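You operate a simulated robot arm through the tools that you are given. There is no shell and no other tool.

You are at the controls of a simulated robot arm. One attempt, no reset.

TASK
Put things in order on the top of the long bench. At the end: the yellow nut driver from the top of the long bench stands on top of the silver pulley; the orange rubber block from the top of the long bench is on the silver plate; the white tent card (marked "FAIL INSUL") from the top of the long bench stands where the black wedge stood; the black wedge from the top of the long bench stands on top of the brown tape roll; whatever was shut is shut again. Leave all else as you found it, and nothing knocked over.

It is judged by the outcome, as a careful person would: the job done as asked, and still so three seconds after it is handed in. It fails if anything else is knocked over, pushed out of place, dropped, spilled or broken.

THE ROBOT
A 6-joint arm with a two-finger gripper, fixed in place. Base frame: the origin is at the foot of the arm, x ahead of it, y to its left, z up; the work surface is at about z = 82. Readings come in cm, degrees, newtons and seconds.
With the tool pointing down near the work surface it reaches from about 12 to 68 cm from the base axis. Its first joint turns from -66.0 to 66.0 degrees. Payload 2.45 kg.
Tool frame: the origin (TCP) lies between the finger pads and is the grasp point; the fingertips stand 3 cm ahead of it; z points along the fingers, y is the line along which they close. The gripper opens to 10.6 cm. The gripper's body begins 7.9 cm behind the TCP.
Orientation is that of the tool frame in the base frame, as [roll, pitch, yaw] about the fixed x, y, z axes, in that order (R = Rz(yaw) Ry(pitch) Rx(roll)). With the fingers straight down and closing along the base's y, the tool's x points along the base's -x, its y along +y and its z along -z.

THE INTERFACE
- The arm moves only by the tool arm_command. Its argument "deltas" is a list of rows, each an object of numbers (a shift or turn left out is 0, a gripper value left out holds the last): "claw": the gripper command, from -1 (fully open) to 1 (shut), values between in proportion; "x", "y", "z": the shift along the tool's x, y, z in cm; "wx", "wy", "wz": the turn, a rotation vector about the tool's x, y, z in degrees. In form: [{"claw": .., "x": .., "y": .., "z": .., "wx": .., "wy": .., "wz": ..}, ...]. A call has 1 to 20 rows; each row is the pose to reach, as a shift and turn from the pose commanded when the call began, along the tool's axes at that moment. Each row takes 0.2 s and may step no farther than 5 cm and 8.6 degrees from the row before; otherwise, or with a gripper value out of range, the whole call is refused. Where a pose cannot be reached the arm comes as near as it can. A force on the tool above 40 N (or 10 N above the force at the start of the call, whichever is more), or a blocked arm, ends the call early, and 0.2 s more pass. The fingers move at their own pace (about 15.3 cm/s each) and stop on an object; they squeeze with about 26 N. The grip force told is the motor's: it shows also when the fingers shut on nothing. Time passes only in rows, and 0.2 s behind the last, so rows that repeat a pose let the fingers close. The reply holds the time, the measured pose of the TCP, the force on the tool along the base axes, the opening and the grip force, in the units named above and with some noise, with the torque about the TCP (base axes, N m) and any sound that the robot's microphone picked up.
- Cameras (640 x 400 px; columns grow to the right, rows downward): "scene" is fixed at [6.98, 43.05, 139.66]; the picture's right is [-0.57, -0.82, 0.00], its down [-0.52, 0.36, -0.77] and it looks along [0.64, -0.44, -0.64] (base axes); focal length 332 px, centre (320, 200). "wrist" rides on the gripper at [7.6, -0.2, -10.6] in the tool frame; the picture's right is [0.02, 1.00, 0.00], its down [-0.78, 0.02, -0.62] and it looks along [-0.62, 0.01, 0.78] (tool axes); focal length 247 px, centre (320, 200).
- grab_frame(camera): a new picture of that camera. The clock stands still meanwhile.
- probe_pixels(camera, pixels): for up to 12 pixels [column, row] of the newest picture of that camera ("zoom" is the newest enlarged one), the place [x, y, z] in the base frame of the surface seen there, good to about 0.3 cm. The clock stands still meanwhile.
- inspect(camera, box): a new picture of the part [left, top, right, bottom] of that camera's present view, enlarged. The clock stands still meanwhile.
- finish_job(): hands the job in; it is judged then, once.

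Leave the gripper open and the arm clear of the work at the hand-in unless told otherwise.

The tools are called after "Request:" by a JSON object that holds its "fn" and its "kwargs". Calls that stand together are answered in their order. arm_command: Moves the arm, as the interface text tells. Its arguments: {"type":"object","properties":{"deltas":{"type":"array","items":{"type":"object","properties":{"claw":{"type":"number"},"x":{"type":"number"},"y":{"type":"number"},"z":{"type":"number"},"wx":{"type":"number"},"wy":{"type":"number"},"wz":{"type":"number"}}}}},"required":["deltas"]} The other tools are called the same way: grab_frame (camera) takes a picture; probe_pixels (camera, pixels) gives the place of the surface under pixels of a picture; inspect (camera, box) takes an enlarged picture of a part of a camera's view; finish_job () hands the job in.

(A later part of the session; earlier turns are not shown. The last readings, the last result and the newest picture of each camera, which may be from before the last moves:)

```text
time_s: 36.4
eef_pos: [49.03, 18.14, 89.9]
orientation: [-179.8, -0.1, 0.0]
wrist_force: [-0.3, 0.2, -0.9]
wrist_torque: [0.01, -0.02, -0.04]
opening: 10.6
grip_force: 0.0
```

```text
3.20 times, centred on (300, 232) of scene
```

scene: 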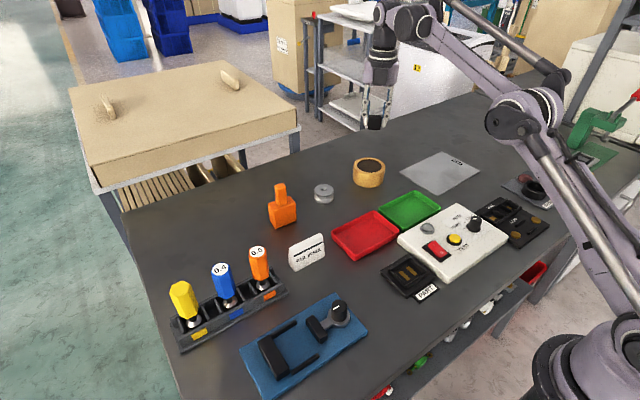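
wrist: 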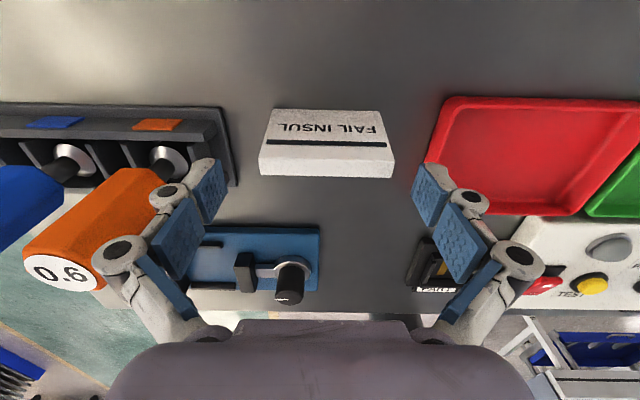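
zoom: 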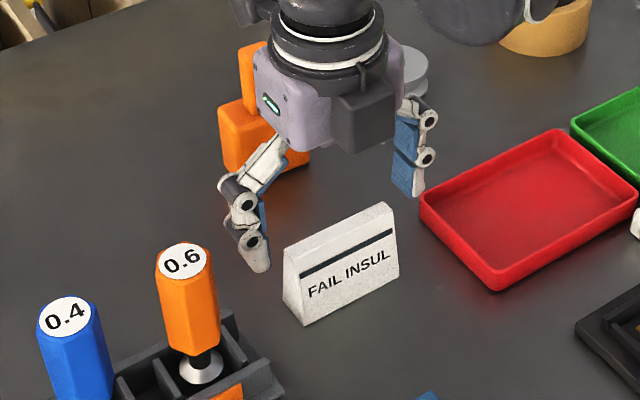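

The card is about 0.25 cm to the right of the hand's centre line, so I'll correct that and descend to TCP z≈86.3.

Request:
{"fn": "arm_command", "kwargs": {"deltas": [{"y": 0.25}, {"y": 0.25, "z": 1}, {"y": 0.25, "z": 2}, {"y": 0.25, "z": 3}, {"y": 0.25, "z": 3.6}, {"y": 0.25, "z": 3.6}]}}

Request:
{"fn": "grab_frame", "kwargs": {"camera": "wrist"}}

Request:
{"fn": "inspect", "kwargs": {"camera": "scene", "box": [220, 170, 380, 295]}}

```text
time_s: 37.8
eef_pos: [48.93, 17.84, 86.09]
orientation: [-179.7, 0.0, 0.0]
wrist_force: [0.0, 0.0, -0.5]
wrist_torque: [0.02, -0.01, 0.0]
opening: 10.59
grip_force: 0.1
```

```text
taken
```

wrist: 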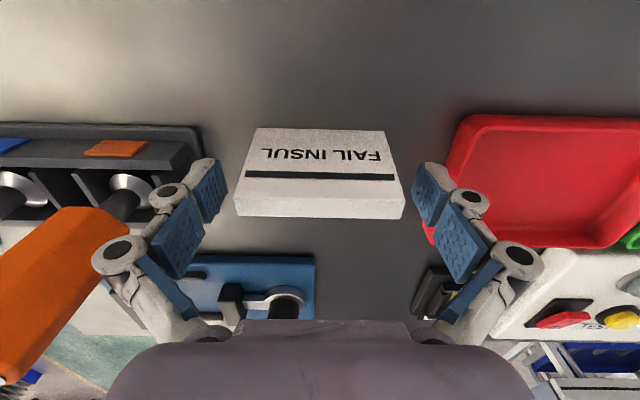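

```text
3.20 times, centred on (300, 232) of scene
```

zoom: 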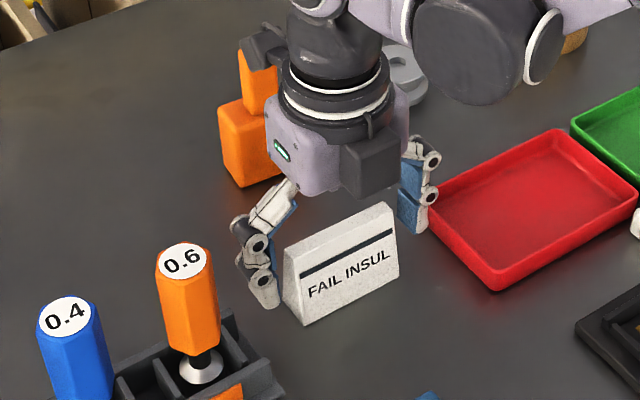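

The card is centred between the fingers. I'll close on its ends.

Request:
{"fn": "arm_command", "kwargs": {"deltas": [{"claw": -0.2}, {"claw": 0.3}, {"claw": 1}, {"claw": 1}, {"claw": 1}]}}

Request:
{"fn": "grab_frame", "kwargs": {"camera": "wrist"}}

```text
time_s: 39.0
eef_pos: [48.94, 17.75, 86.17]
orientation: [-179.6, 0.1, -0.1]
wrist_force: [-0.3, 0.8, 0.3]
wrist_torque: [0.1, 0.02, -0.02]
opening: 7.91
grip_force: 26.0
```

```text
taken
```

wrist: 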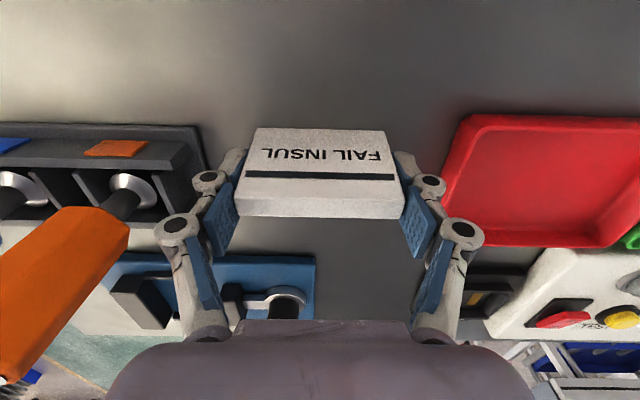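

The card is gripped (7.91 cm, 26 N). I'll lift it straight up 17 cm.

Request:
{"fn": "arm_command", "kwargs": {"deltas": [{"z": -0.7}, {"z": -2.5}, {"z": -5}, {"z": -8}, {"z": -11}, {"z": -14}, {"z": -17}, {"z": -17}]}}

Request:
{"fn": "grab_frame", "kwargs": {"camera": "wrist"}}

```text
time_s: 40.8
eef_pos: [48.92, 17.71, 103.18]
orientation: [-179.7, 0.0, -0.1]
wrist_force: [-0.1, -0.6, -1.6]
wrist_torque: [-0.02, 0.01, 0.01]
opening: 7.93
grip_force: 25.4
```

```text
taken
```

wrist: 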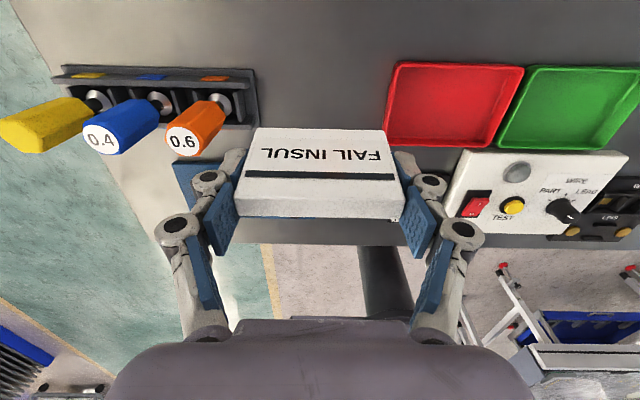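

The card is held level. I'll carry it at height to above the wedge's old spot, TCP about (56.75, 33.6).

Request:
{"fn": "arm_command", "kwargs": {"deltas": [{"x": 1.57, "y": -3.18}, {"x": 3.13, "y": -6.36}, {"x": 4.7, "y": -9.54}, {"x": 6.26, "y": -12.7}, {"x": 7.83, "y": -15.9}, {"x": 7.83, "y": -15.9}]}}

Request:
{"fn": "grab_frame", "kwargs": {"camera": "scene"}}

```text
time_s: 42.2
eef_pos: [56.73, 33.5, 103.21]
orientation: [-179.8, 0.0, -0.1]
wrist_force: [-0.3, -0.3, 0.5]
wrist_torque: [0.0, -0.03, 0.02]
opening: 7.92
grip_force: 26.1
```

```text
taken
```

scene: 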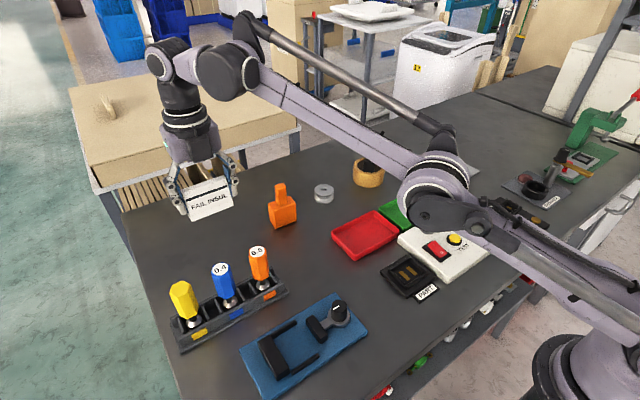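

The card is over the spot. I'll descend to TCP z≈87.2, leaving its base about 1 cm above the bench.

Request:
{"fn": "arm_command", "kwargs": {"deltas": [{"z": 3}, {"z": 6}, {"z": 9}, {"z": 12}, {"z": 14.5}, {"z": 15.7}, {"z": 16}, {"z": 16}]}}

Request:
{"fn": "grab_frame", "kwargs": {"camera": "wrist"}}

```text
time_s: 44.0
eef_pos: [56.75, 33.6, 87.32]
orientation: [-179.7, 0.0, 0.0]
wrist_force: [0.6, -0.1, -0.2]
wrist_torque: [-0.02, 0.01, 0.0]
opening: 7.9
grip_force: 26.4
```

```text
taken
```

wrist: 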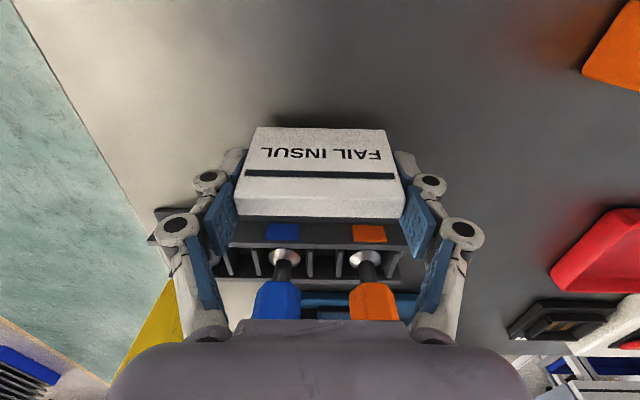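

I'll lower it the last centimetre in small steps and watch the force.

Request:
{"fn": "arm_command", "kwargs": {"deltas": [{"z": 0.3}, {"z": 0.6}, {"z": 0.9}, {"z": 1.0}, {"z": 1.0}]}}

```text
time_s: 45.2
eef_pos: [56.69, 33.56, 86.31]
orientation: [-179.7, -0.1, -0.1]
wrist_force: [-0.5, -1.1, 0.3]
wrist_torque: [0.0, -0.01, 0.0]
opening: 7.93
grip_force: 25.8
```

Request:
{"fn": "arm_command", "kwargs": {"deltas": [{"z": 0.08}, {"z": 0.15}, {"z": 0.15}]}}

```text
time_s: 46.0
eef_pos: [56.71, 33.52, 86.1]
orientation: [-179.7, 0.1, 0.0]
wrist_force: [-0.5, 0.7, 2.2]
wrist_torque: [-0.02, 0.02, -0.03]
opening: 7.9
grip_force: 26.0
```

It is touching lightly. I'll go 0.06 cm lower and then open gently.

Request:
{"fn": "arm_command", "kwargs": {"deltas": [{"z": 0.06}, {"z": 0.06}, {"z": 0.06, "claw": -0.6}, {"z": 0.06, "claw": -0.75}, {"z": 0.06, "claw": -1}, {"z": 0.06, "claw": -1}]}}

Request:
{"fn": "grab_frame", "kwargs": {"camera": "wrist"}}

Request:
{"fn": "inspect", "kwargs": {"camera": "scene", "box": [150, 190, 310, 315]}}

```text
time_s: 47.4
eef_pos: [56.67, 33.63, 86.04]
orientation: [-179.7, -0.1, 0.0]
wrist_force: [-0.3, -0.5, 0.1]
wrist_torque: [0.0, -0.02, -0.04]
opening: 10.59
grip_force: 0.0
```

```text
taken
```

wrist: 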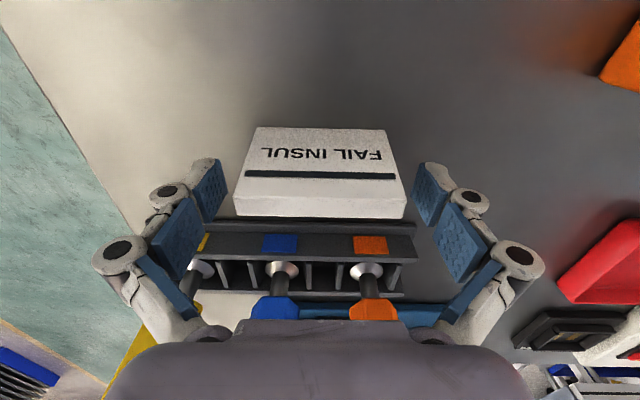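

```text
3.20 times, centred on (230, 252) of scene
```

zoom: 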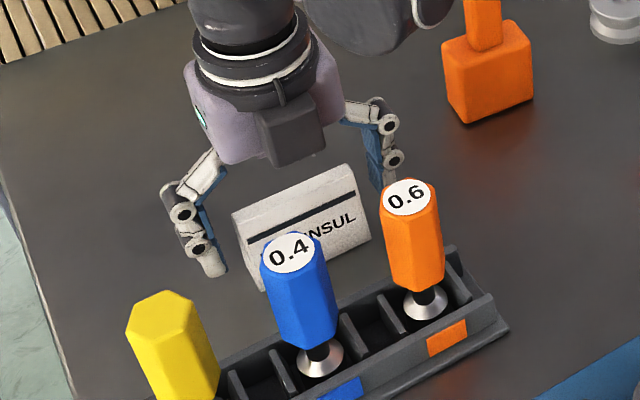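

The card stands where the wedge was, with the fingers clear of its ends. I'll rise straight up.

Request:
{"fn": "arm_command", "kwargs": {"deltas": [{"z": -1}, {"z": -3}, {"z": -6}, {"z": -9}, {"z": -12}, {"z": -15}, {"z": -17}, {"z": -17}]}}

Request:
{"fn": "grab_frame", "kwargs": {"camera": "wrist"}}

```text
time_s: 49.2
eef_pos: [56.61, 33.55, 103.16]
orientation: [-179.6, 0.0, 0.0]
wrist_force: [0.4, 1.1, 0.3]
wrist_torque: [0.01, -0.02, -0.01]
opening: 10.6
grip_force: 0.0
```

```text
taken
```

wrist: 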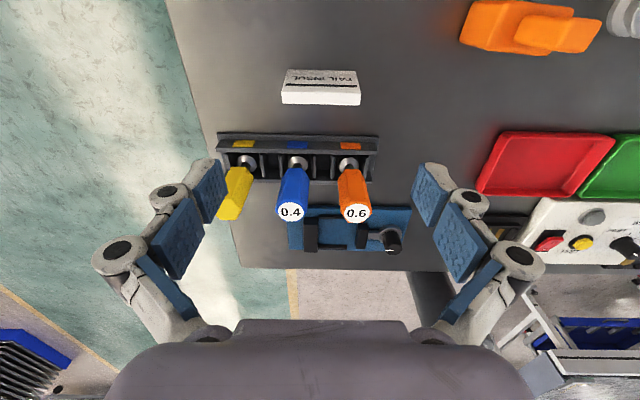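

Next is the orange block at the upper right of this view. I'll move the hand to where the wrist camera sees it well, around (58, 14, 106), still high.

Request:
{"fn": "arm_command", "kwargs": {"deltas": [{"x": 0.2, "y": 3.9, "z": -0.5}, {"x": 0.4, "y": 7.8, "z": -1}, {"x": 0.6, "y": 11.7, "z": -1.5}, {"x": 0.8, "y": 15.6, "z": -2}, {"x": 1, "y": 17.6, "z": -2}, {"x": 1, "y": 17.6, "z": -2}]}}

Request:
{"fn": "grab_frame", "kwargs": {"camera": "wrist"}}

Request:
{"fn": "inspect", "kwargs": {"camera": "scene", "box": [250, 170, 314, 240]}}

```text
time_s: 50.6
eef_pos: [57.66, 15.82, 105.14]
orientation: [-179.7, 0.0, 0.0]
wrist_force: [0.9, -0.7, -0.4]
wrist_torque: [0.01, -0.02, 0.02]
opening: 10.62
grip_force: 0.1
```

```text
taken
```

wrist: 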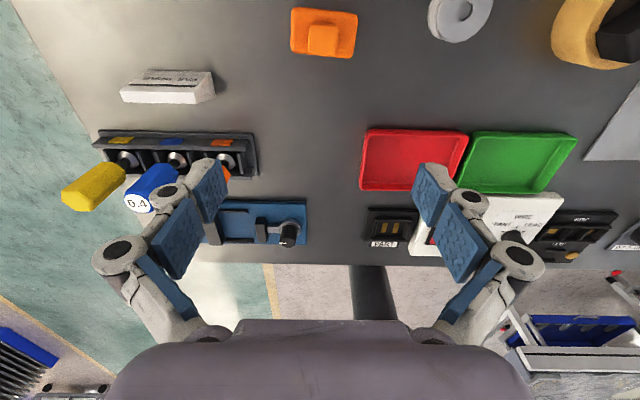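

```text
5.71 times, centred on (282, 205) of scene
```

zoom: 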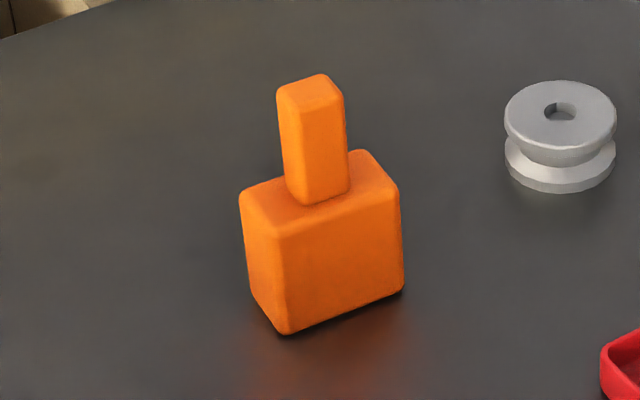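

I see the block clearly: a rectangular body with a square post on top. I'll probe its corners in this zoom.

Request:
{"fn": "probe_pixels", "kwargs": {"camera": "zoom", "pixels": [[318, 78], [282, 92], [300, 108], [340, 97], [310, 92], [300, 198], [345, 188], [250, 195], [283, 233], [395, 195], [365, 158], [340, 215]]}}

Request:
{"fn": "inspect", "kwargs": {"camera": "wrist", "box": [272, 0, 376, 65]}}

Request:
{"fn": "probe_pixels", "kwargs": {"camera": "zoom", "pixels": [[120, 65], [520, 80], [125, 310], [510, 335], [240, 150], [400, 155], [235, 320], [400, 325], [315, 240], [315, 100], [320, 330], [120, 200]]}}

```text
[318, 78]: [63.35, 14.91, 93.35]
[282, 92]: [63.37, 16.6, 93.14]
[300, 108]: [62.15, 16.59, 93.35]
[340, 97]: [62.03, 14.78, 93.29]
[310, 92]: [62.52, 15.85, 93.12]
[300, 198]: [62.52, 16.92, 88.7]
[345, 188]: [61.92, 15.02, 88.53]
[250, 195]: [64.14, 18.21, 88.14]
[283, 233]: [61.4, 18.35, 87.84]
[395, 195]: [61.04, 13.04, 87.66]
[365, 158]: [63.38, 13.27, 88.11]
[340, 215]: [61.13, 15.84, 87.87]
```

```text
6.15 times, centred on (324, 32) of wrist
```

zoom: 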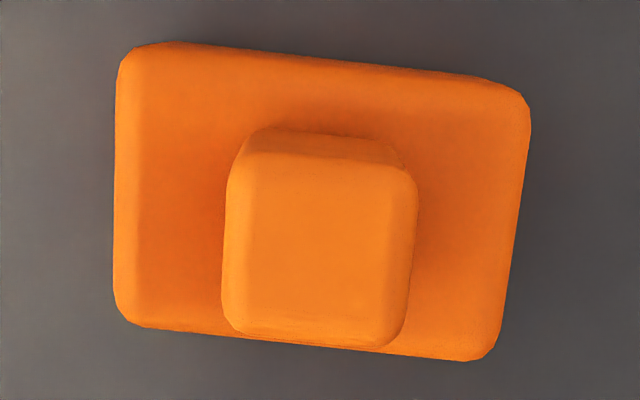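

```text
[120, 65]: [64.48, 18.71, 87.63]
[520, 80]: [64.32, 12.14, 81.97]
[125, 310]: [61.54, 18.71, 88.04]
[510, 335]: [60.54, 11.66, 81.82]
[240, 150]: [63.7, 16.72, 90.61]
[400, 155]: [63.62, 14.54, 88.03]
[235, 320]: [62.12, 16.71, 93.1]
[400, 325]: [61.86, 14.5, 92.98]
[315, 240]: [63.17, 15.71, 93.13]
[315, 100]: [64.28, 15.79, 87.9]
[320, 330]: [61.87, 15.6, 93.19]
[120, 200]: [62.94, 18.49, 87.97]
```

The block's post is about 2.1 cm wide, centred at (62.72, 15.7), spanning z 88 to 93.3. The block is turned about -4.7°. I'll move above the post with yaw -4.7 and the fingers at 5.3 cm, staying above its top.

Request:
{"fn": "arm_command", "kwargs": {"deltas": [{"claw": 0, "x": 2.5, "y": 0.06, "z": 1, "wz": 2.4}, {"x": 5.06, "y": 0.12, "z": 3, "wz": 4.7}, {"x": 5.06, "y": 0.12, "z": 6, "wz": 4.7}, {"x": 5.06, "y": 0.12, "z": 7, "wz": 4.7}, {"x": 5.06, "y": 0.12, "z": 7, "wz": 4.7}]}}

Request:
{"fn": "grab_frame", "kwargs": {"camera": "wrist"}}

Request:
{"fn": "inspect", "kwargs": {"camera": "scene", "box": [230, 140, 334, 240]}}

```text
time_s: 51.8
eef_pos: [62.72, 15.92, 97.83]
orientation: [-179.7, 0.1, -4.6]
wrist_force: [0.4, 0.1, -0.3]
wrist_torque: [-0.01, -0.02, 0.0]
opening: 5.31
grip_force: 0.2
```

```text
taken
```

wrist: 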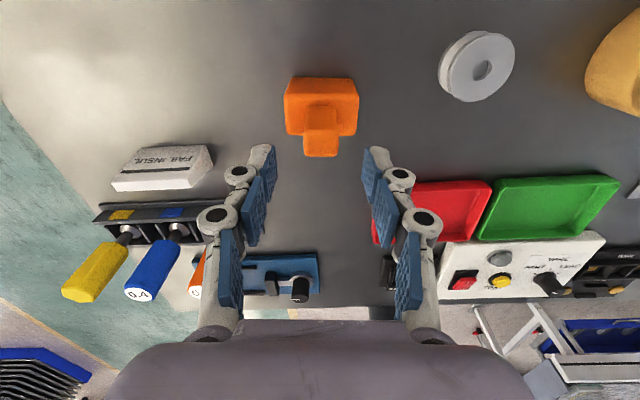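

```text
4.00 times, centred on (282, 190) of scene
```

zoom: 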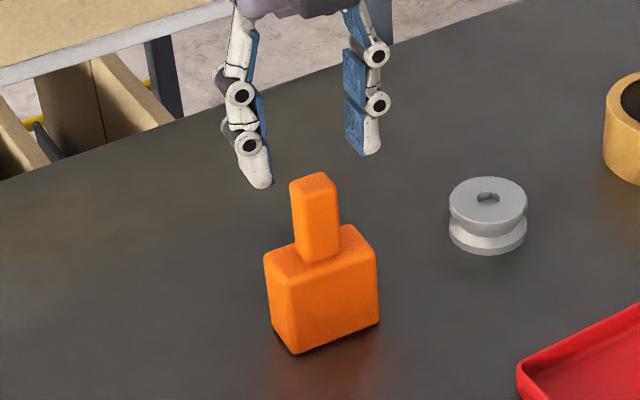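

The post is centred laterally (columns 302 to 337). I'll descend to TCP z≈91.5, with the fingertips just above the body's top, then check.

Request:
{"fn": "arm_command", "kwargs": {"deltas": [{"z": 2}, {"z": 4}, {"z": 5.5}, {"z": 6.2}, {"z": 6.2}]}}

Request:
{"fn": "grab_frame", "kwargs": {"camera": "wrist"}}

Request:
{"fn": "inspect", "kwargs": {"camera": "scene", "box": [230, 140, 334, 240]}}

```text
time_s: 53.0
eef_pos: [62.83, 15.83, 91.84]
orientation: [-179.6, 0.2, -4.7]
wrist_force: [0.2, -0.8, 0.3]
wrist_torque: [-0.01, 0.02, -0.03]
opening: 5.29
grip_force: 0.0
```

```text
taken
```

wrist: 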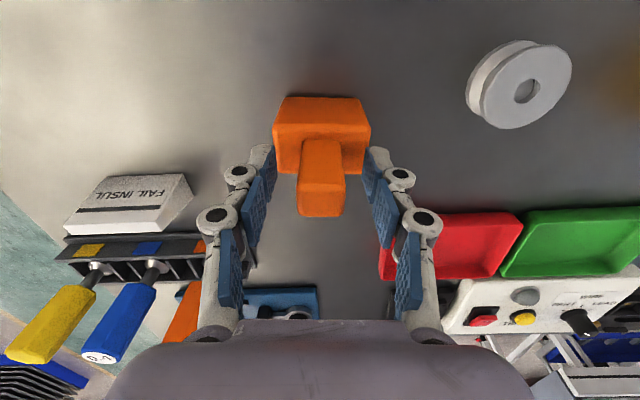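

```text
4.00 times, centred on (282, 190) of scene
```

zoom: 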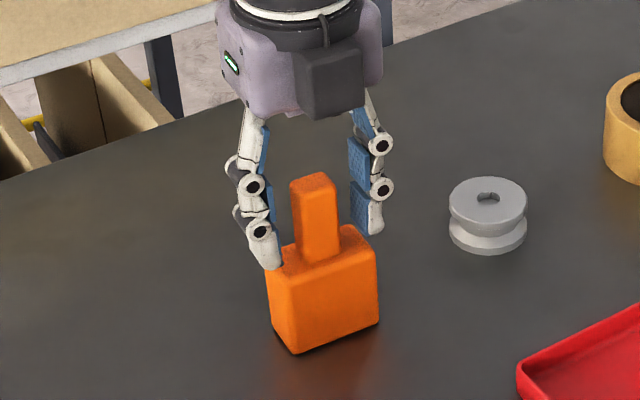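

The post is between the pads. I'll close.

Request:
{"fn": "arm_command", "kwargs": {"deltas": [{"claw": 0.3}, {"claw": 1}, {"claw": 1}, {"claw": 1}]}}

Request:
{"fn": "grab_frame", "kwargs": {"camera": "wrist"}}

```text
time_s: 54.0
eef_pos: [62.84, 15.92, 91.97]
orientation: [-179.7, 0.1, -4.7]
wrist_force: [-1.0, -2.5, -0.5]
wrist_torque: [-0.17, 0.1, 0.01]
opening: 2.38
grip_force: 26.0
```

```text
taken
```

wrist: 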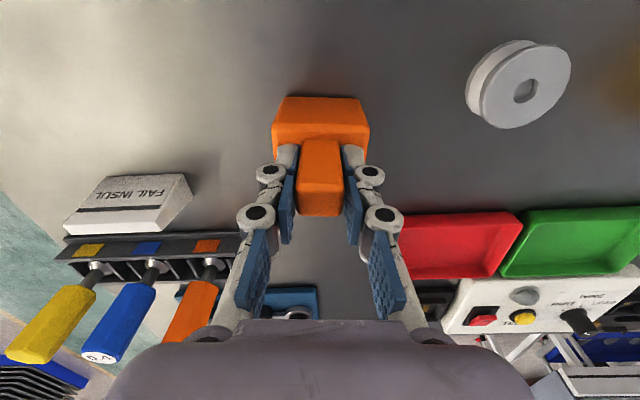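

The block is gripped (2.38 cm). I'll lift it straight up 14 cm.

Request:
{"fn": "arm_command", "kwargs": {"deltas": [{"z": -0.7}, {"z": -2.5}, {"z": -5}, {"z": -8}, {"z": -11}, {"z": -14}, {"z": -14}]}}

Request:
{"fn": "grab_frame", "kwargs": {"camera": "wrist"}}

Request:
{"fn": "inspect", "kwargs": {"camera": "scene", "box": [380, 130, 508, 210]}}

Request:
{"fn": "probe_pixels", "kwargs": {"camera": "zoom", "pixels": [[320, 200], [110, 220], [300, 110], [500, 190], [300, 310], [200, 220], [400, 200], [300, 160], [300, 260], [410, 150], [200, 270], [420, 230]]}}

```text
time_s: 55.6
eef_pos: [63.03, 15.7, 105.71]
orientation: [-179.6, 0.0, -4.7]
wrist_force: [0.0, 0.0, -4.0]
wrist_torque: [0.02, 0.01, -0.01]
opening: 2.37
grip_force: 25.6
```

```text
taken
```

wrist: 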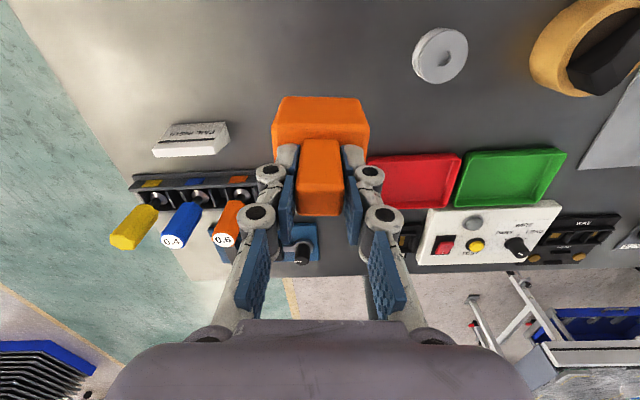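

```text
5.00 times, centred on (444, 170) of scene
```

zoom: 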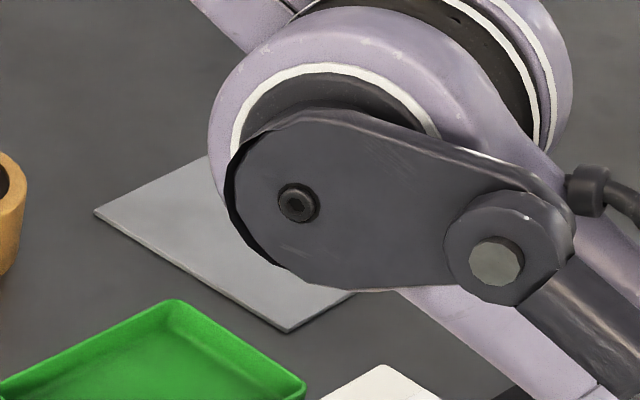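

```text
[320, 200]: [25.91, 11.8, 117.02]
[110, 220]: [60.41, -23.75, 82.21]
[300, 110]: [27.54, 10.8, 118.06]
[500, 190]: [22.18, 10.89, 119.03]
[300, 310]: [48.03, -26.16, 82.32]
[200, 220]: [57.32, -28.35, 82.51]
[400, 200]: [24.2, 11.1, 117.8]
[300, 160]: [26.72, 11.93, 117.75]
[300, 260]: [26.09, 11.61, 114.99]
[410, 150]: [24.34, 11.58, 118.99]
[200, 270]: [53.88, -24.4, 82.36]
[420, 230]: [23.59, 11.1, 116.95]
```

The block is held. I'll carry it at height to above the plate, TCP about (54.5, -33), turning 74° on the way to stay in the wrist range and square up with the plate.

Request:
{"fn": "arm_command", "kwargs": {"deltas": [{"x": -0.33, "y": 3.8, "wz": 5.7}, {"x": -0.67, "y": 7.6, "wz": 11.4}, {"x": -1.0, "y": 11.4, "wz": 17.1}, {"x": -1.33, "y": 15.2, "wz": 22.9}, {"x": -1.66, "y": 19.0, "wz": 28.6}, {"x": -2.0, "y": 22.8, "wz": 34.3}, {"x": -2.33, "y": 26.6, "wz": 40.0}, {"x": -2.67, "y": 30.4, "wz": 45.7}, {"x": -3.0, "y": 34.2, "wz": 51.4}, {"x": -3.33, "y": 38.0, "wz": 57.2}, {"x": -3.67, "y": 41.8, "wz": 62.9}, {"x": -4.0, "y": 45.6, "wz": 68.6}, {"x": -4.4, "y": 49.2, "wz": 74.3}, {"x": -4.4, "y": 49.2, "wz": 74.3}]}}

Request:
{"fn": "grab_frame", "kwargs": {"camera": "wrist"}}

Request:
{"fn": "grab_frame", "kwargs": {"camera": "scene"}}

```text
time_s: 58.6
eef_pos: [54.53, -32.7, 105.7]
orientation: [-180.0, 0.3, -79.1]
wrist_force: [-0.1, 0.2, -3.8]
wrist_torque: [0.0, 0.01, 0.0]
opening: 2.37
grip_force: 25.9
```

```text
taken
```

wrist: 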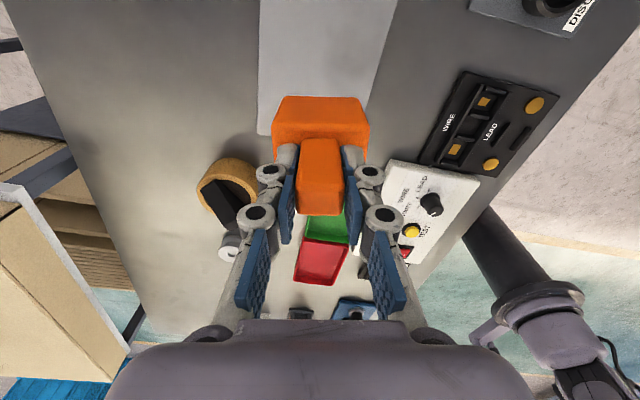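

```text
taken
```

scene: 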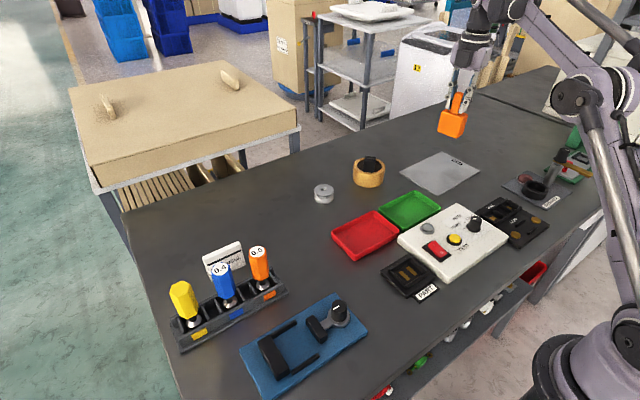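

The whole plate is now visible in the scene view. I'll enlarge it and measure its corners.

Request:
{"fn": "inspect", "kwargs": {"camera": "scene", "box": [392, 138, 492, 201]}}

Request:
{"fn": "probe_pixels", "kwargs": {"camera": "zoom", "pixels": [[70, 265], [300, 100], [550, 175], [300, 350], [310, 225], [430, 130], [180, 180], [200, 310], [420, 270], [400, 150], [350, 200], [280, 240]]}}

```text
6.35 times, centred on (442, 170) of scene
```

zoom: 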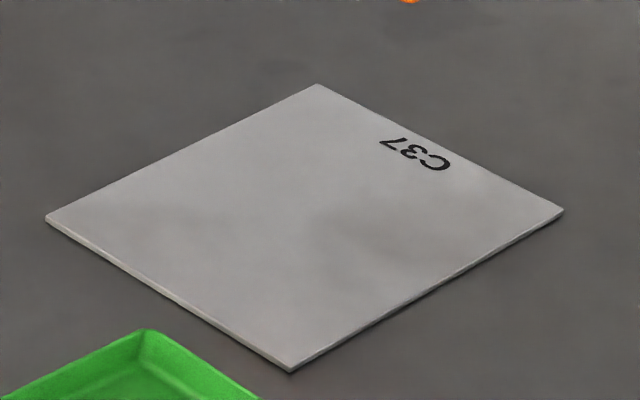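

```text
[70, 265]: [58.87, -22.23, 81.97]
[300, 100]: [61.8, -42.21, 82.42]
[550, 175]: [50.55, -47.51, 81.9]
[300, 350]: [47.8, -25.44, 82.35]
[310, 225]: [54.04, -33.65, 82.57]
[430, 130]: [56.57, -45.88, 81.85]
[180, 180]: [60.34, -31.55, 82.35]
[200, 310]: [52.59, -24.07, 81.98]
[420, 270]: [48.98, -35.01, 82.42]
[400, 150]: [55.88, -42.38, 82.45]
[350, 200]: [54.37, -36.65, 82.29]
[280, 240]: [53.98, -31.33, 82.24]
```

The plate's centre is near (54.2, -33.4), so the block is well inside it. I'll descend to TCP z≈93, leaving the base about 0.8 cm above the plate.

Request:
{"fn": "arm_command", "kwargs": {"deltas": [{"x": 0.4, "z": 3}, {"x": 0.4, "z": 6}, {"x": 0.4, "z": 9}, {"x": 0.4, "z": 11.5}, {"x": 0.4, "z": 12.5}, {"x": 0.4, "z": 12.7}, {"x": 0.4, "z": 12.7}]}}

Request:
{"fn": "inspect", "kwargs": {"camera": "scene", "box": [392, 120, 492, 201]}}

```text
time_s: 60.2
eef_pos: [54.47, -33.22, 92.91]
orientation: [180.0, 0.3, -79.0]
wrist_force: [-0.2, 0.8, -3.8]
wrist_torque: [0.01, -0.05, 0.01]
opening: 2.37
grip_force: 26.3
```

```text
4.94 times, centred on (442, 160) of scene
```

zoom: 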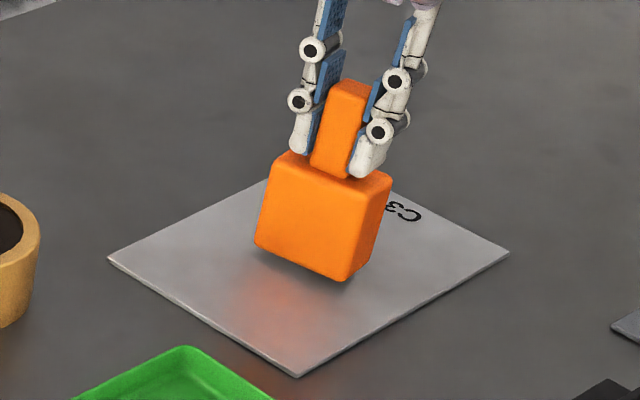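

I'll lower it slowly towards contact.

Request:
{"fn": "arm_command", "kwargs": {"deltas": [{"z": 0.3}, {"z": 0.5}, {"z": 0.6}, {"z": 0.6}]}}

```text
time_s: 61.2
eef_pos: [54.42, -33.19, 92.29]
orientation: [-180.0, 0.2, -79.0]
wrist_force: [0.1, 0.1, -0.5]
wrist_torque: [-0.01, -0.05, -0.02]
opening: 2.37
grip_force: 25.9
```

The weight is starting to transfer (force went from -3.8 to -0.5 N). I'll go 0.1 cm more.

Request:
{"fn": "arm_command", "kwargs": {"deltas": [{"z": 0.05}, {"z": 0.1}, {"z": 0.1}]}}

```text
time_s: 62.0
eef_pos: [54.4, -33.21, 92.27]
orientation: [-180.0, 0.3, -79.0]
wrist_force: [-2.2, -0.9, 20.6]
wrist_torque: [-0.55, -0.08, -0.04]
opening: 2.33
grip_force: 26.1
```

The block sits firmly on the plate (20 N). I'll ease off 0.1 cm and open.

Request:
{"fn": "arm_command", "kwargs": {"deltas": [{"z": -0.1}, {"z": -0.1}, {"z": -0.1, "claw": 0.4}, {"z": -0.1, "claw": 0.1}, {"z": -0.1, "claw": -0.1}, {"z": -0.1, "claw": -0.1}]}}

Request:
{"fn": "inspect", "kwargs": {"camera": "scene", "box": [392, 120, 492, 201]}}

Request:
{"fn": "grab_frame", "kwargs": {"camera": "wrist"}}

```text
time_s: 63.4
eef_pos: [54.45, -33.19, 92.26]
orientation: [-179.9, 0.3, -79.0]
wrist_force: [0.2, 0.1, 0.2]
wrist_torque: [0.02, 0.02, 0.0]
opening: 5.85
grip_force: 0.0
```

```text
4.94 times, centred on (442, 160) of scene
```

zoom: 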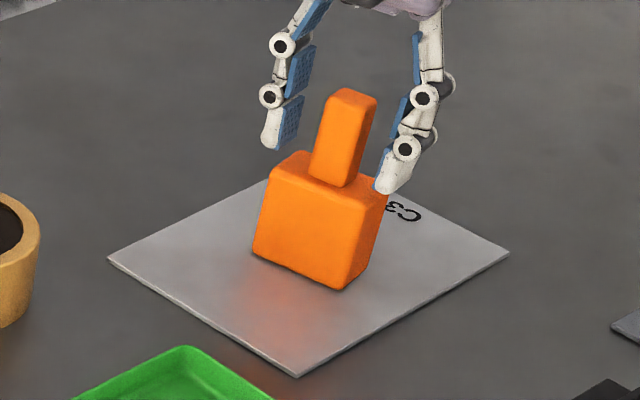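

```text
taken
```

wrist: 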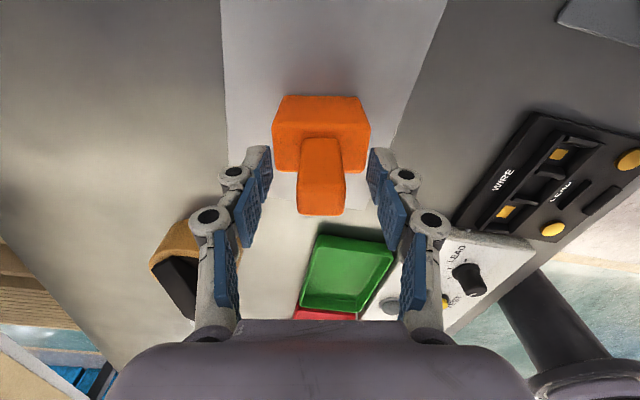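

The orange block stands on the plate, clear of the fingers. I'll rise straight up 14 cm and check again.

Request:
{"fn": "arm_command", "kwargs": {"deltas": [{"z": -1}, {"z": -3}, {"z": -6}, {"z": -9}, {"z": -12}, {"z": -14}, {"z": -14}]}}

Request:
{"fn": "grab_frame", "kwargs": {"camera": "scene"}}

Request:
{"fn": "inspect", "kwargs": {"camera": "scene", "box": [155, 240, 285, 330]}}

```text
time_s: 65.0
eef_pos: [54.46, -33.0, 106.34]
orientation: [180.0, 0.2, -79.0]
wrist_force: [0.1, 0.3, -0.3]
wrist_torque: [-0.02, -0.02, -0.02]
opening: 5.86
grip_force: 0.1
```

```text
taken
```

scene: 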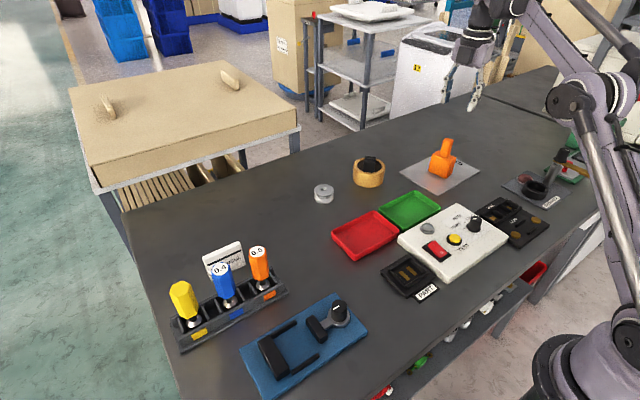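

```text
4.44 times, centred on (220, 285) of scene
```

zoom: 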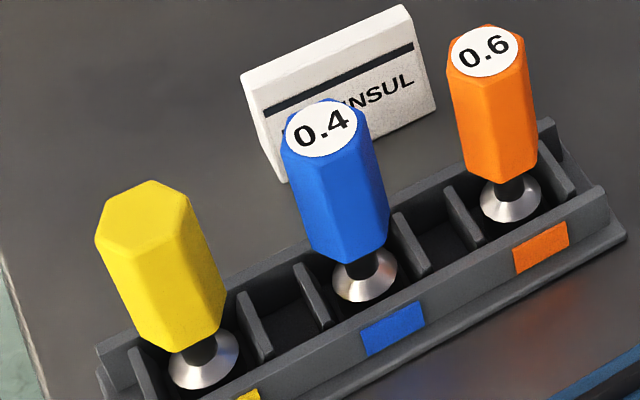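

The block, wedge and card are all in place. Now the yellow driver. I'll enlarge its handle to learn how the hex flats lie, and probe it.

Request:
{"fn": "inspect", "kwargs": {"camera": "scene", "box": [160, 270, 220, 335]}}

Request:
{"fn": "probe_pixels", "kwargs": {"camera": "zoom", "pixels": [[200, 130], [130, 150], [150, 90], [210, 75], [270, 95], [250, 155], [190, 165], [220, 230], [280, 200], [170, 230], [290, 370], [260, 310]]}}

```text
6.15 times, centred on (190, 302) of scene
```

zoom: 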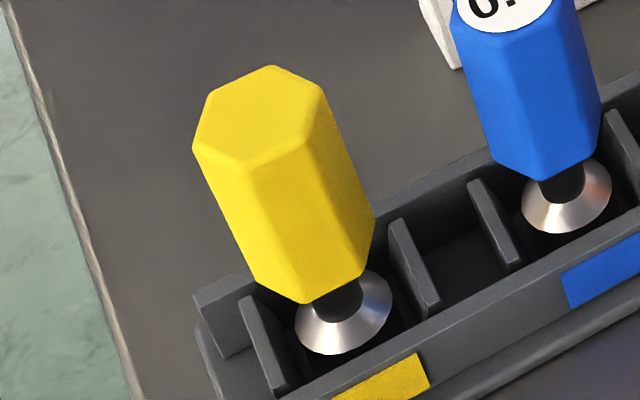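

```text
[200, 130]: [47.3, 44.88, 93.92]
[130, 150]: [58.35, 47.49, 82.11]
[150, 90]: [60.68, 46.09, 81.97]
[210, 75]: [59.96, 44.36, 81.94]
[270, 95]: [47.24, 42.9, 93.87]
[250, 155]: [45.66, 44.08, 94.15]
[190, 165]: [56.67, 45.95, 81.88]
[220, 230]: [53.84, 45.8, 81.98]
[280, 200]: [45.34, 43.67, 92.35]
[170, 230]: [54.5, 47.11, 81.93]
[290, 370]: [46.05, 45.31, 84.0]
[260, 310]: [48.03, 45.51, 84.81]
```

Request:
{"fn": "probe_pixels", "kwargs": {"camera": "zoom", "pixels": [[198, 145], [213, 99], [271, 71], [317, 91], [299, 140], [245, 158], [257, 115], [345, 312], [300, 325], [385, 300], [340, 350], [330, 270]]}}

```text
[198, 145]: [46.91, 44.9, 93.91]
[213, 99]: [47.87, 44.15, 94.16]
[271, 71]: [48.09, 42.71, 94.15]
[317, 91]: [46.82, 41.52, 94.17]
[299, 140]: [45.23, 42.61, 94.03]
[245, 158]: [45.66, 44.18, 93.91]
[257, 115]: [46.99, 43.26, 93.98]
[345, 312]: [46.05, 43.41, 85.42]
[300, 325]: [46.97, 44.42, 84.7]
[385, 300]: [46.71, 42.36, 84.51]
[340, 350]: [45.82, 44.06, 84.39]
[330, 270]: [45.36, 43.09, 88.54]
```

The yellow hex's corners point along ±y, so its flats face ±x. The handle centre is (46.8, 43.3), top z≈94. I'll grip along x with yaw -90, which suits both the rack and the pulley without further turning. Now I'll fly at z≈106 to above the driver.

Request:
{"fn": "arm_command", "kwargs": {"deltas": [{"x": -4.02, "y": -0.37, "wz": 0.58, "claw": -0.2}, {"x": -8.04, "y": -0.74, "wz": 1.16}, {"x": -12.06, "y": -1.11, "wz": 1.74}, {"x": -16.08, "y": -1.48, "wz": 2.32}, {"x": -20.1, "y": -1.85, "wz": 2.9}, {"x": -24.11, "y": -2.22, "wz": 3.47}, {"x": -28.13, "y": -2.59, "wz": 4.05}, {"x": -32.15, "y": -2.96, "wz": 4.63}, {"x": -36.17, "y": -3.33, "wz": 5.21}, {"x": -40.19, "y": -3.7, "wz": 5.79}, {"x": -44.2, "y": -4.07, "wz": 6.37}, {"x": -48.2, "y": -4.44, "wz": 6.95}, {"x": -52.2, "y": -4.81, "wz": 7.53}, {"x": -56.3, "y": -5.18, "wz": 8.1}, {"x": -60.3, "y": -5.55, "wz": 8.68}, {"x": -64.3, "y": -5.92, "wz": 9.26}, {"x": -68.3, "y": -6.29, "wz": 9.84}, {"x": -72.3, "y": -6.66, "wz": 10.4}, {"x": -76.36, "y": -7.04, "wz": 11}, {"x": -76.36, "y": -7.04, "wz": 11}]}}

Request:
{"fn": "grab_frame", "kwargs": {"camera": "wrist"}}

Request:
{"fn": "grab_frame", "kwargs": {"camera": "scene"}}

```text
time_s: 69.2
eef_pos: [46.75, 43.07, 106.67]
orientation: [-179.9, 0.3, -90.0]
wrist_force: [0.4, 0.5, 0.0]
wrist_torque: [-0.01, 0.0, 0.01]
opening: 6.35
grip_force: 0.2
```

```text
taken
```

wrist: 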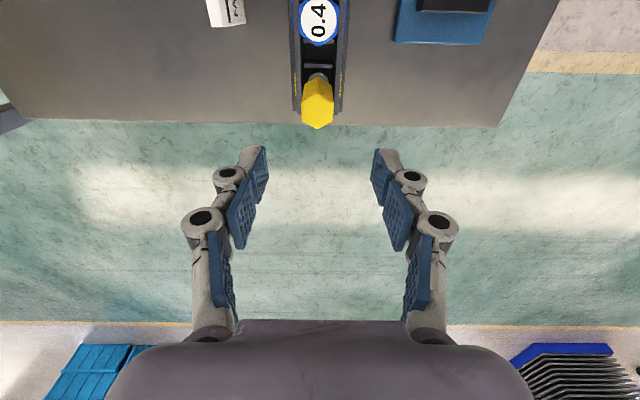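

```text
taken
```

scene: 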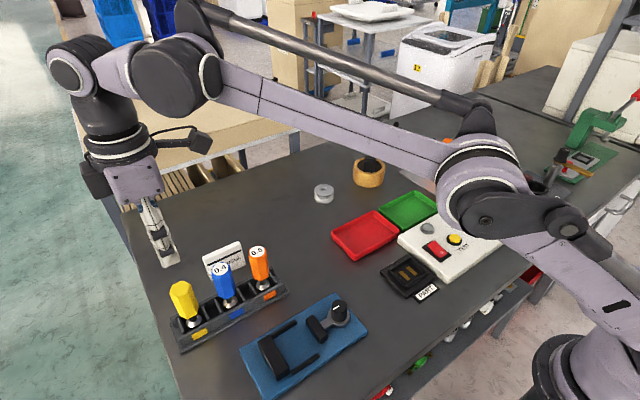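

The handle shows at (317,105) between the fingers. I'll enlarge it and probe to centre on it.

Request:
{"fn": "inspect", "kwargs": {"camera": "wrist", "box": [280, 65, 360, 135]}}

Request:
{"fn": "probe_pixels", "kwargs": {"camera": "zoom", "pixels": [[300, 280], [300, 230], [240, 280], [360, 280], [300, 330], [250, 240], [350, 240], [250, 340], [350, 340], [300, 180], [260, 200], [340, 200]]}}

```text
5.71 times, centred on (320, 100) of wrist
```

zoom: 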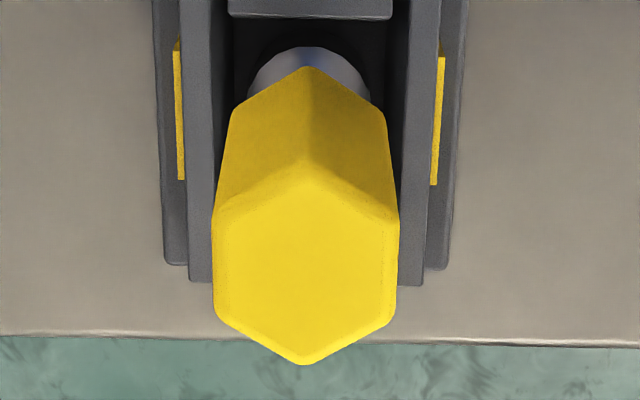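

```text
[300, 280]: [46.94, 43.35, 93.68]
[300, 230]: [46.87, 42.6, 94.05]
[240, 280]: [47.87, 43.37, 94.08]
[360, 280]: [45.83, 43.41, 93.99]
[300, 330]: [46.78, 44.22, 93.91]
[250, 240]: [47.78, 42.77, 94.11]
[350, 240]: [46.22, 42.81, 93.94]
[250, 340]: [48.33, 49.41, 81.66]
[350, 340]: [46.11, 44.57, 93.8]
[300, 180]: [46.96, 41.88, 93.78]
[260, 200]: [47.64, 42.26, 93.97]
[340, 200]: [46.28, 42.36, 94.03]
```

The handle centre is about (46.9, 43.25), 3.0 cm across the flats, which face the fingers squarely. I'll shift slightly and descend part way to TCP z≈98.

Request:
{"fn": "arm_command", "kwargs": {"deltas": [{"x": -0.18, "y": -0.18, "z": 2}, {"x": -0.18, "y": -0.18, "z": 5}, {"x": -0.18, "y": -0.18, "z": 7.5}, {"x": -0.18, "y": -0.18, "z": 8.5}, {"x": -0.18, "y": -0.18, "z": 8.5}]}}

Request:
{"fn": "grab_frame", "kwargs": {"camera": "wrist"}}

Request:
{"fn": "inspect", "kwargs": {"camera": "scene", "box": [120, 190, 280, 330]}}

```text
time_s: 70.4
eef_pos: [47.08, 43.33, 98.2]
orientation: [179.9, 0.3, -90.0]
wrist_force: [-0.1, -0.3, 0.5]
wrist_torque: [0.03, -0.02, 0.01]
opening: 6.34
grip_force: 0.0
```

```text
taken
```

wrist: 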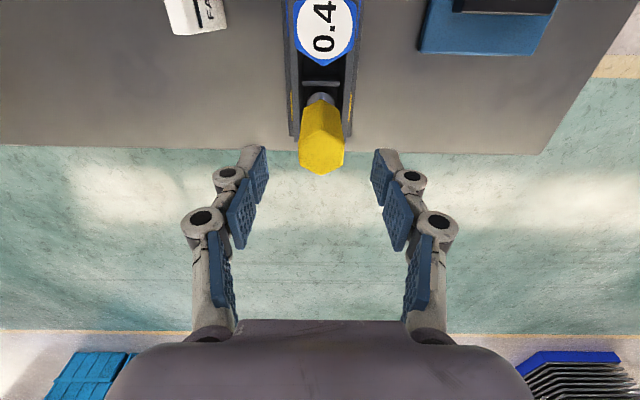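

```text
2.86 times, centred on (200, 260) of scene
```

zoom: 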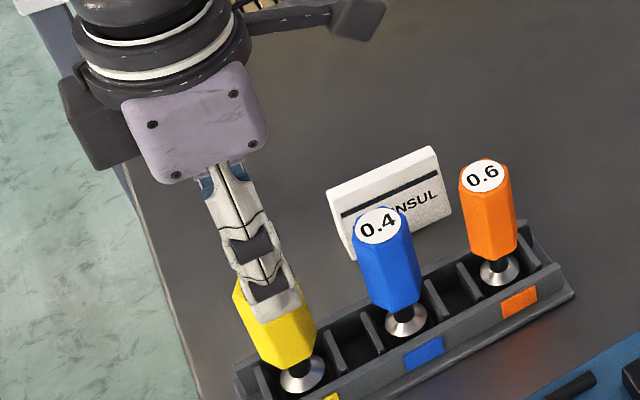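

The handle is centred (columns 299 to 345). I'll descend to TCP z≈91.3.

Request:
{"fn": "arm_command", "kwargs": {"deltas": [{"z": 2}, {"z": 4}, {"z": 5.5}, {"z": 6.8}, {"z": 6.8}]}}

Request:
{"fn": "grab_frame", "kwargs": {"camera": "wrist"}}

Request:
{"fn": "inspect", "kwargs": {"camera": "scene", "box": [120, 190, 280, 330]}}

```text
time_s: 71.6
eef_pos: [46.83, 43.4, 91.29]
orientation: [180.0, 0.4, -90.0]
wrist_force: [-0.2, -0.5, 1.2]
wrist_torque: [0.02, 0.02, 0.0]
opening: 6.39
grip_force: 0.1
```

```text
taken
```

wrist: 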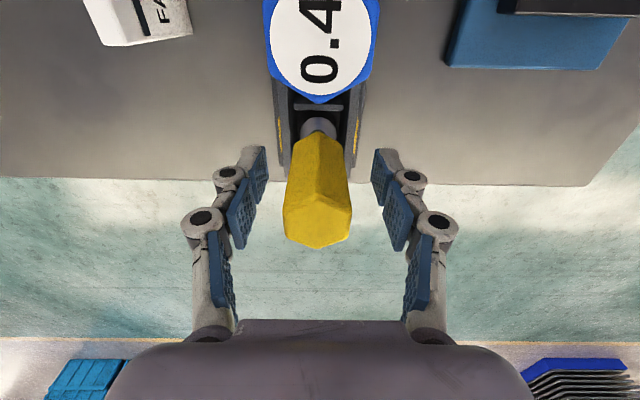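

```text
2.86 times, centred on (200, 260) of scene
```

zoom: 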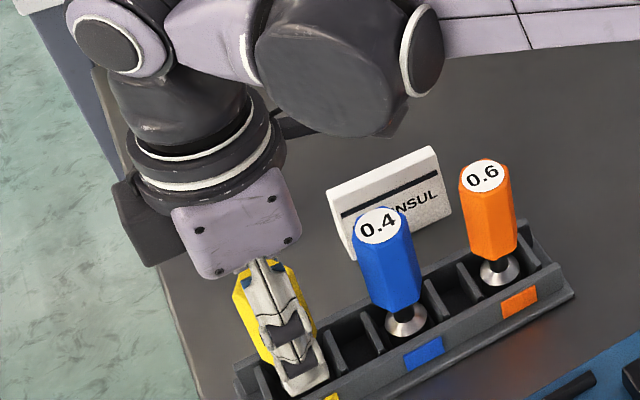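

The handle is about 0.12 cm to the left of the finger centre. I'll correct that and close.

Request:
{"fn": "arm_command", "kwargs": {"deltas": [{"y": -0.12}, {"y": -0.12}, {"y": -0.12, "claw": 0.3}, {"y": -0.12, "claw": 1}, {"y": -0.12, "claw": 1}, {"y": -0.12, "claw": 1}]}}

Request:
{"fn": "grab_frame", "kwargs": {"camera": "wrist"}}

```text
time_s: 73.0
eef_pos: [46.94, 43.43, 91.42]
orientation: [-180.0, 0.4, -90.0]
wrist_force: [-0.2, -0.8, 0.1]
wrist_torque: [-0.03, 0.07, 0.02]
opening: 2.98
grip_force: 25.9
```

```text
taken
```

wrist: 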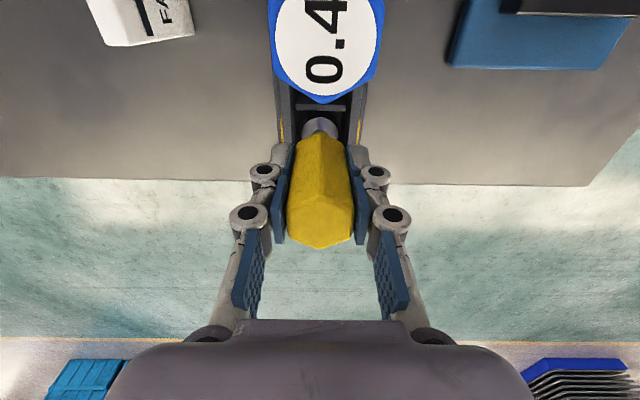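

The handle is gripped across its flats (2.98 cm). I'll lift it straight up slowly, first 6 cm, then check the rack.

Request:
{"fn": "arm_command", "kwargs": {"deltas": [{"z": -0.5}, {"z": -1.2}, {"z": -2.2}, {"z": -3.5}, {"z": -5}, {"z": -6}, {"z": -6}]}}

Request:
{"fn": "inspect", "kwargs": {"camera": "scene", "box": [120, 190, 280, 330]}}

```text
time_s: 74.6
eef_pos: [47.11, 43.36, 97.35]
orientation: [-180.0, 0.3, -90.0]
wrist_force: [0.1, 0.8, -1.8]
wrist_torque: [0.01, -0.01, 0.01]
opening: 3.01
grip_force: 26.4
```

```text
2.86 times, centred on (200, 260) of scene
```

zoom: 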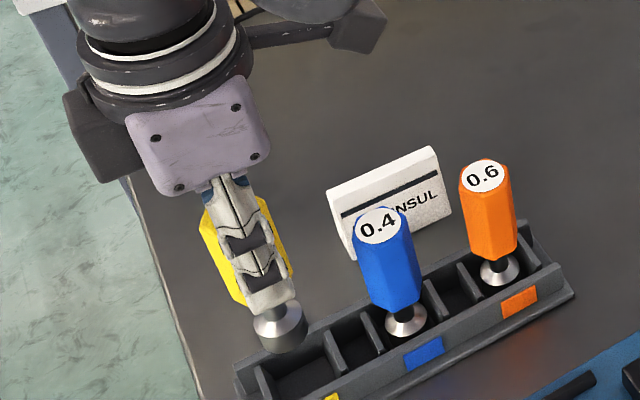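

It slid out cleanly; the driver ends in a flat-bottomed socket. I'll lift it another 13 cm.

Request:
{"fn": "arm_command", "kwargs": {"deltas": [{"z": -3}, {"z": -6}, {"z": -9}, {"z": -12}, {"z": -13}, {"z": -13}]}}

Request:
{"fn": "grab_frame", "kwargs": {"camera": "scene"}}

Request:
{"fn": "inspect", "kwargs": {"camera": "scene", "box": [100, 160, 228, 290]}}

```text
time_s: 76.0
eef_pos: [46.45, 42.61, 109.66]
orientation: [-180.0, 0.2, -90.0]
wrist_force: [0.8, 0.4, -1.2]
wrist_torque: [-0.02, 0.01, 0.0]
opening: 2.96
grip_force: 25.7
out of reach, approached as far as the arm can: row 4, 5, 6
```

```text
taken
```

scene: 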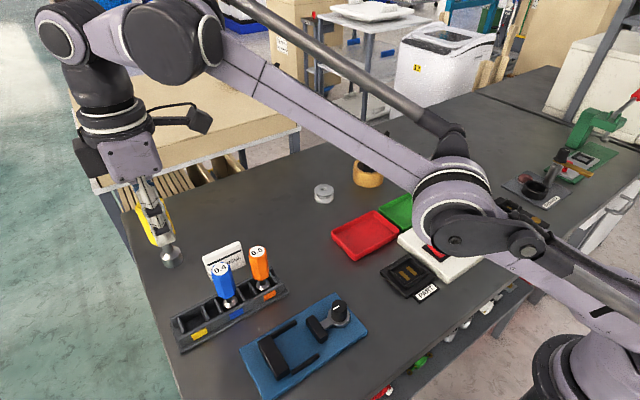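

```text
3.08 times, centred on (164, 225) of scene
```

zoom: 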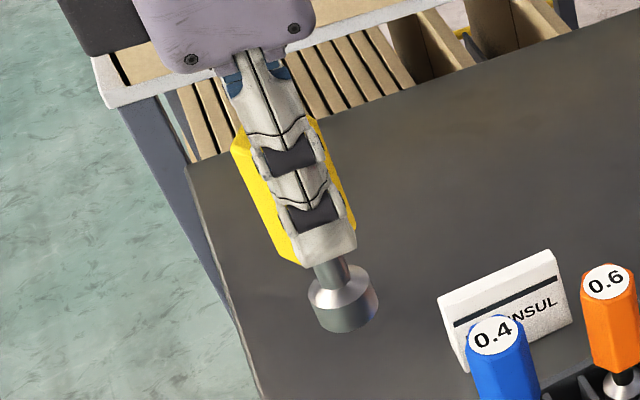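

The reach limit stopped the lift at z=109.7, which is fine. I'll probe the socket to find how far the driver's bottom is below the TCP.

Request:
{"fn": "probe_pixels", "kwargs": {"camera": "zoom", "pixels": [[345, 327], [345, 310], [325, 318], [370, 312], [340, 292], [312, 285], [365, 282], [240, 150], [290, 250], [318, 305], [378, 300], [350, 333]]}}

```text
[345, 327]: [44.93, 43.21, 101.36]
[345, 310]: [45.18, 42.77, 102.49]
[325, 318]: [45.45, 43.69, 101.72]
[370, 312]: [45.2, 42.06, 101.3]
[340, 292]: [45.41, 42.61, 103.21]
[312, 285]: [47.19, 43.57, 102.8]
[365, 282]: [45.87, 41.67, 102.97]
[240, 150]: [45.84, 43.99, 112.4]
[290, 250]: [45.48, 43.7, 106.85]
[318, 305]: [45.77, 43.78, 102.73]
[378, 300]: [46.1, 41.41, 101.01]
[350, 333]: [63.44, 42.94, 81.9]
```

The driver's bottom is about 8.5 cm below the TCP, with a socket radius of about 1.25. I'll carry it over the pulley at (64.6, 1.9), staying high past the blue and orange drivers and easing down to TCP z≈104.

Request:
{"fn": "arm_command", "kwargs": {"deltas": [{"x": 3.39, "y": -1.51, "z": 0.3}, {"x": 6.78, "y": -3.02, "z": 0.6}, {"x": 10.17, "y": -4.54, "z": 1.0}, {"x": 13.56, "y": -6.05, "z": 1.4}, {"x": 16.95, "y": -7.56, "z": 1.8}, {"x": 20.34, "y": -9.07, "z": 2.2}, {"x": 23.73, "y": -10.59, "z": 2.7}, {"x": 27.12, "y": -12.1, "z": 3.2}, {"x": 30.51, "y": -13.61, "z": 3.8}, {"x": 33.9, "y": -15.12, "z": 4.4}, {"x": 37.3, "y": -16.64, "z": 5}, {"x": 40.71, "y": -18.15, "z": 5.6}, {"x": 40.71, "y": -18.15, "z": 5.6}]}}

Request:
{"fn": "grab_frame", "kwargs": {"camera": "wrist"}}

Request:
{"fn": "grab_frame", "kwargs": {"camera": "scene"}}

```text
time_s: 78.8
eef_pos: [64.42, 1.9, 103.8]
orientation: [-180.0, 0.2, -90.0]
wrist_force: [0.6, 0.1, -0.8]
wrist_torque: [-0.01, 0.02, 0.01]
opening: 2.99
grip_force: 25.8
```

```text
taken
```

wrist: 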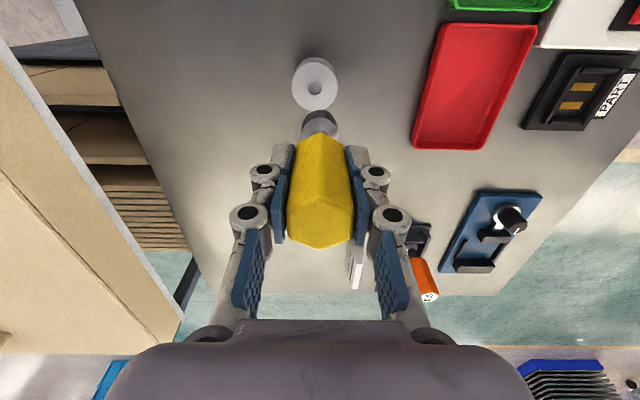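

```text
taken
```

scene: 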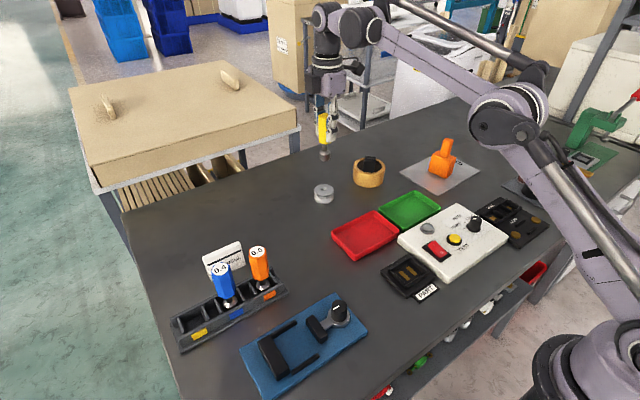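

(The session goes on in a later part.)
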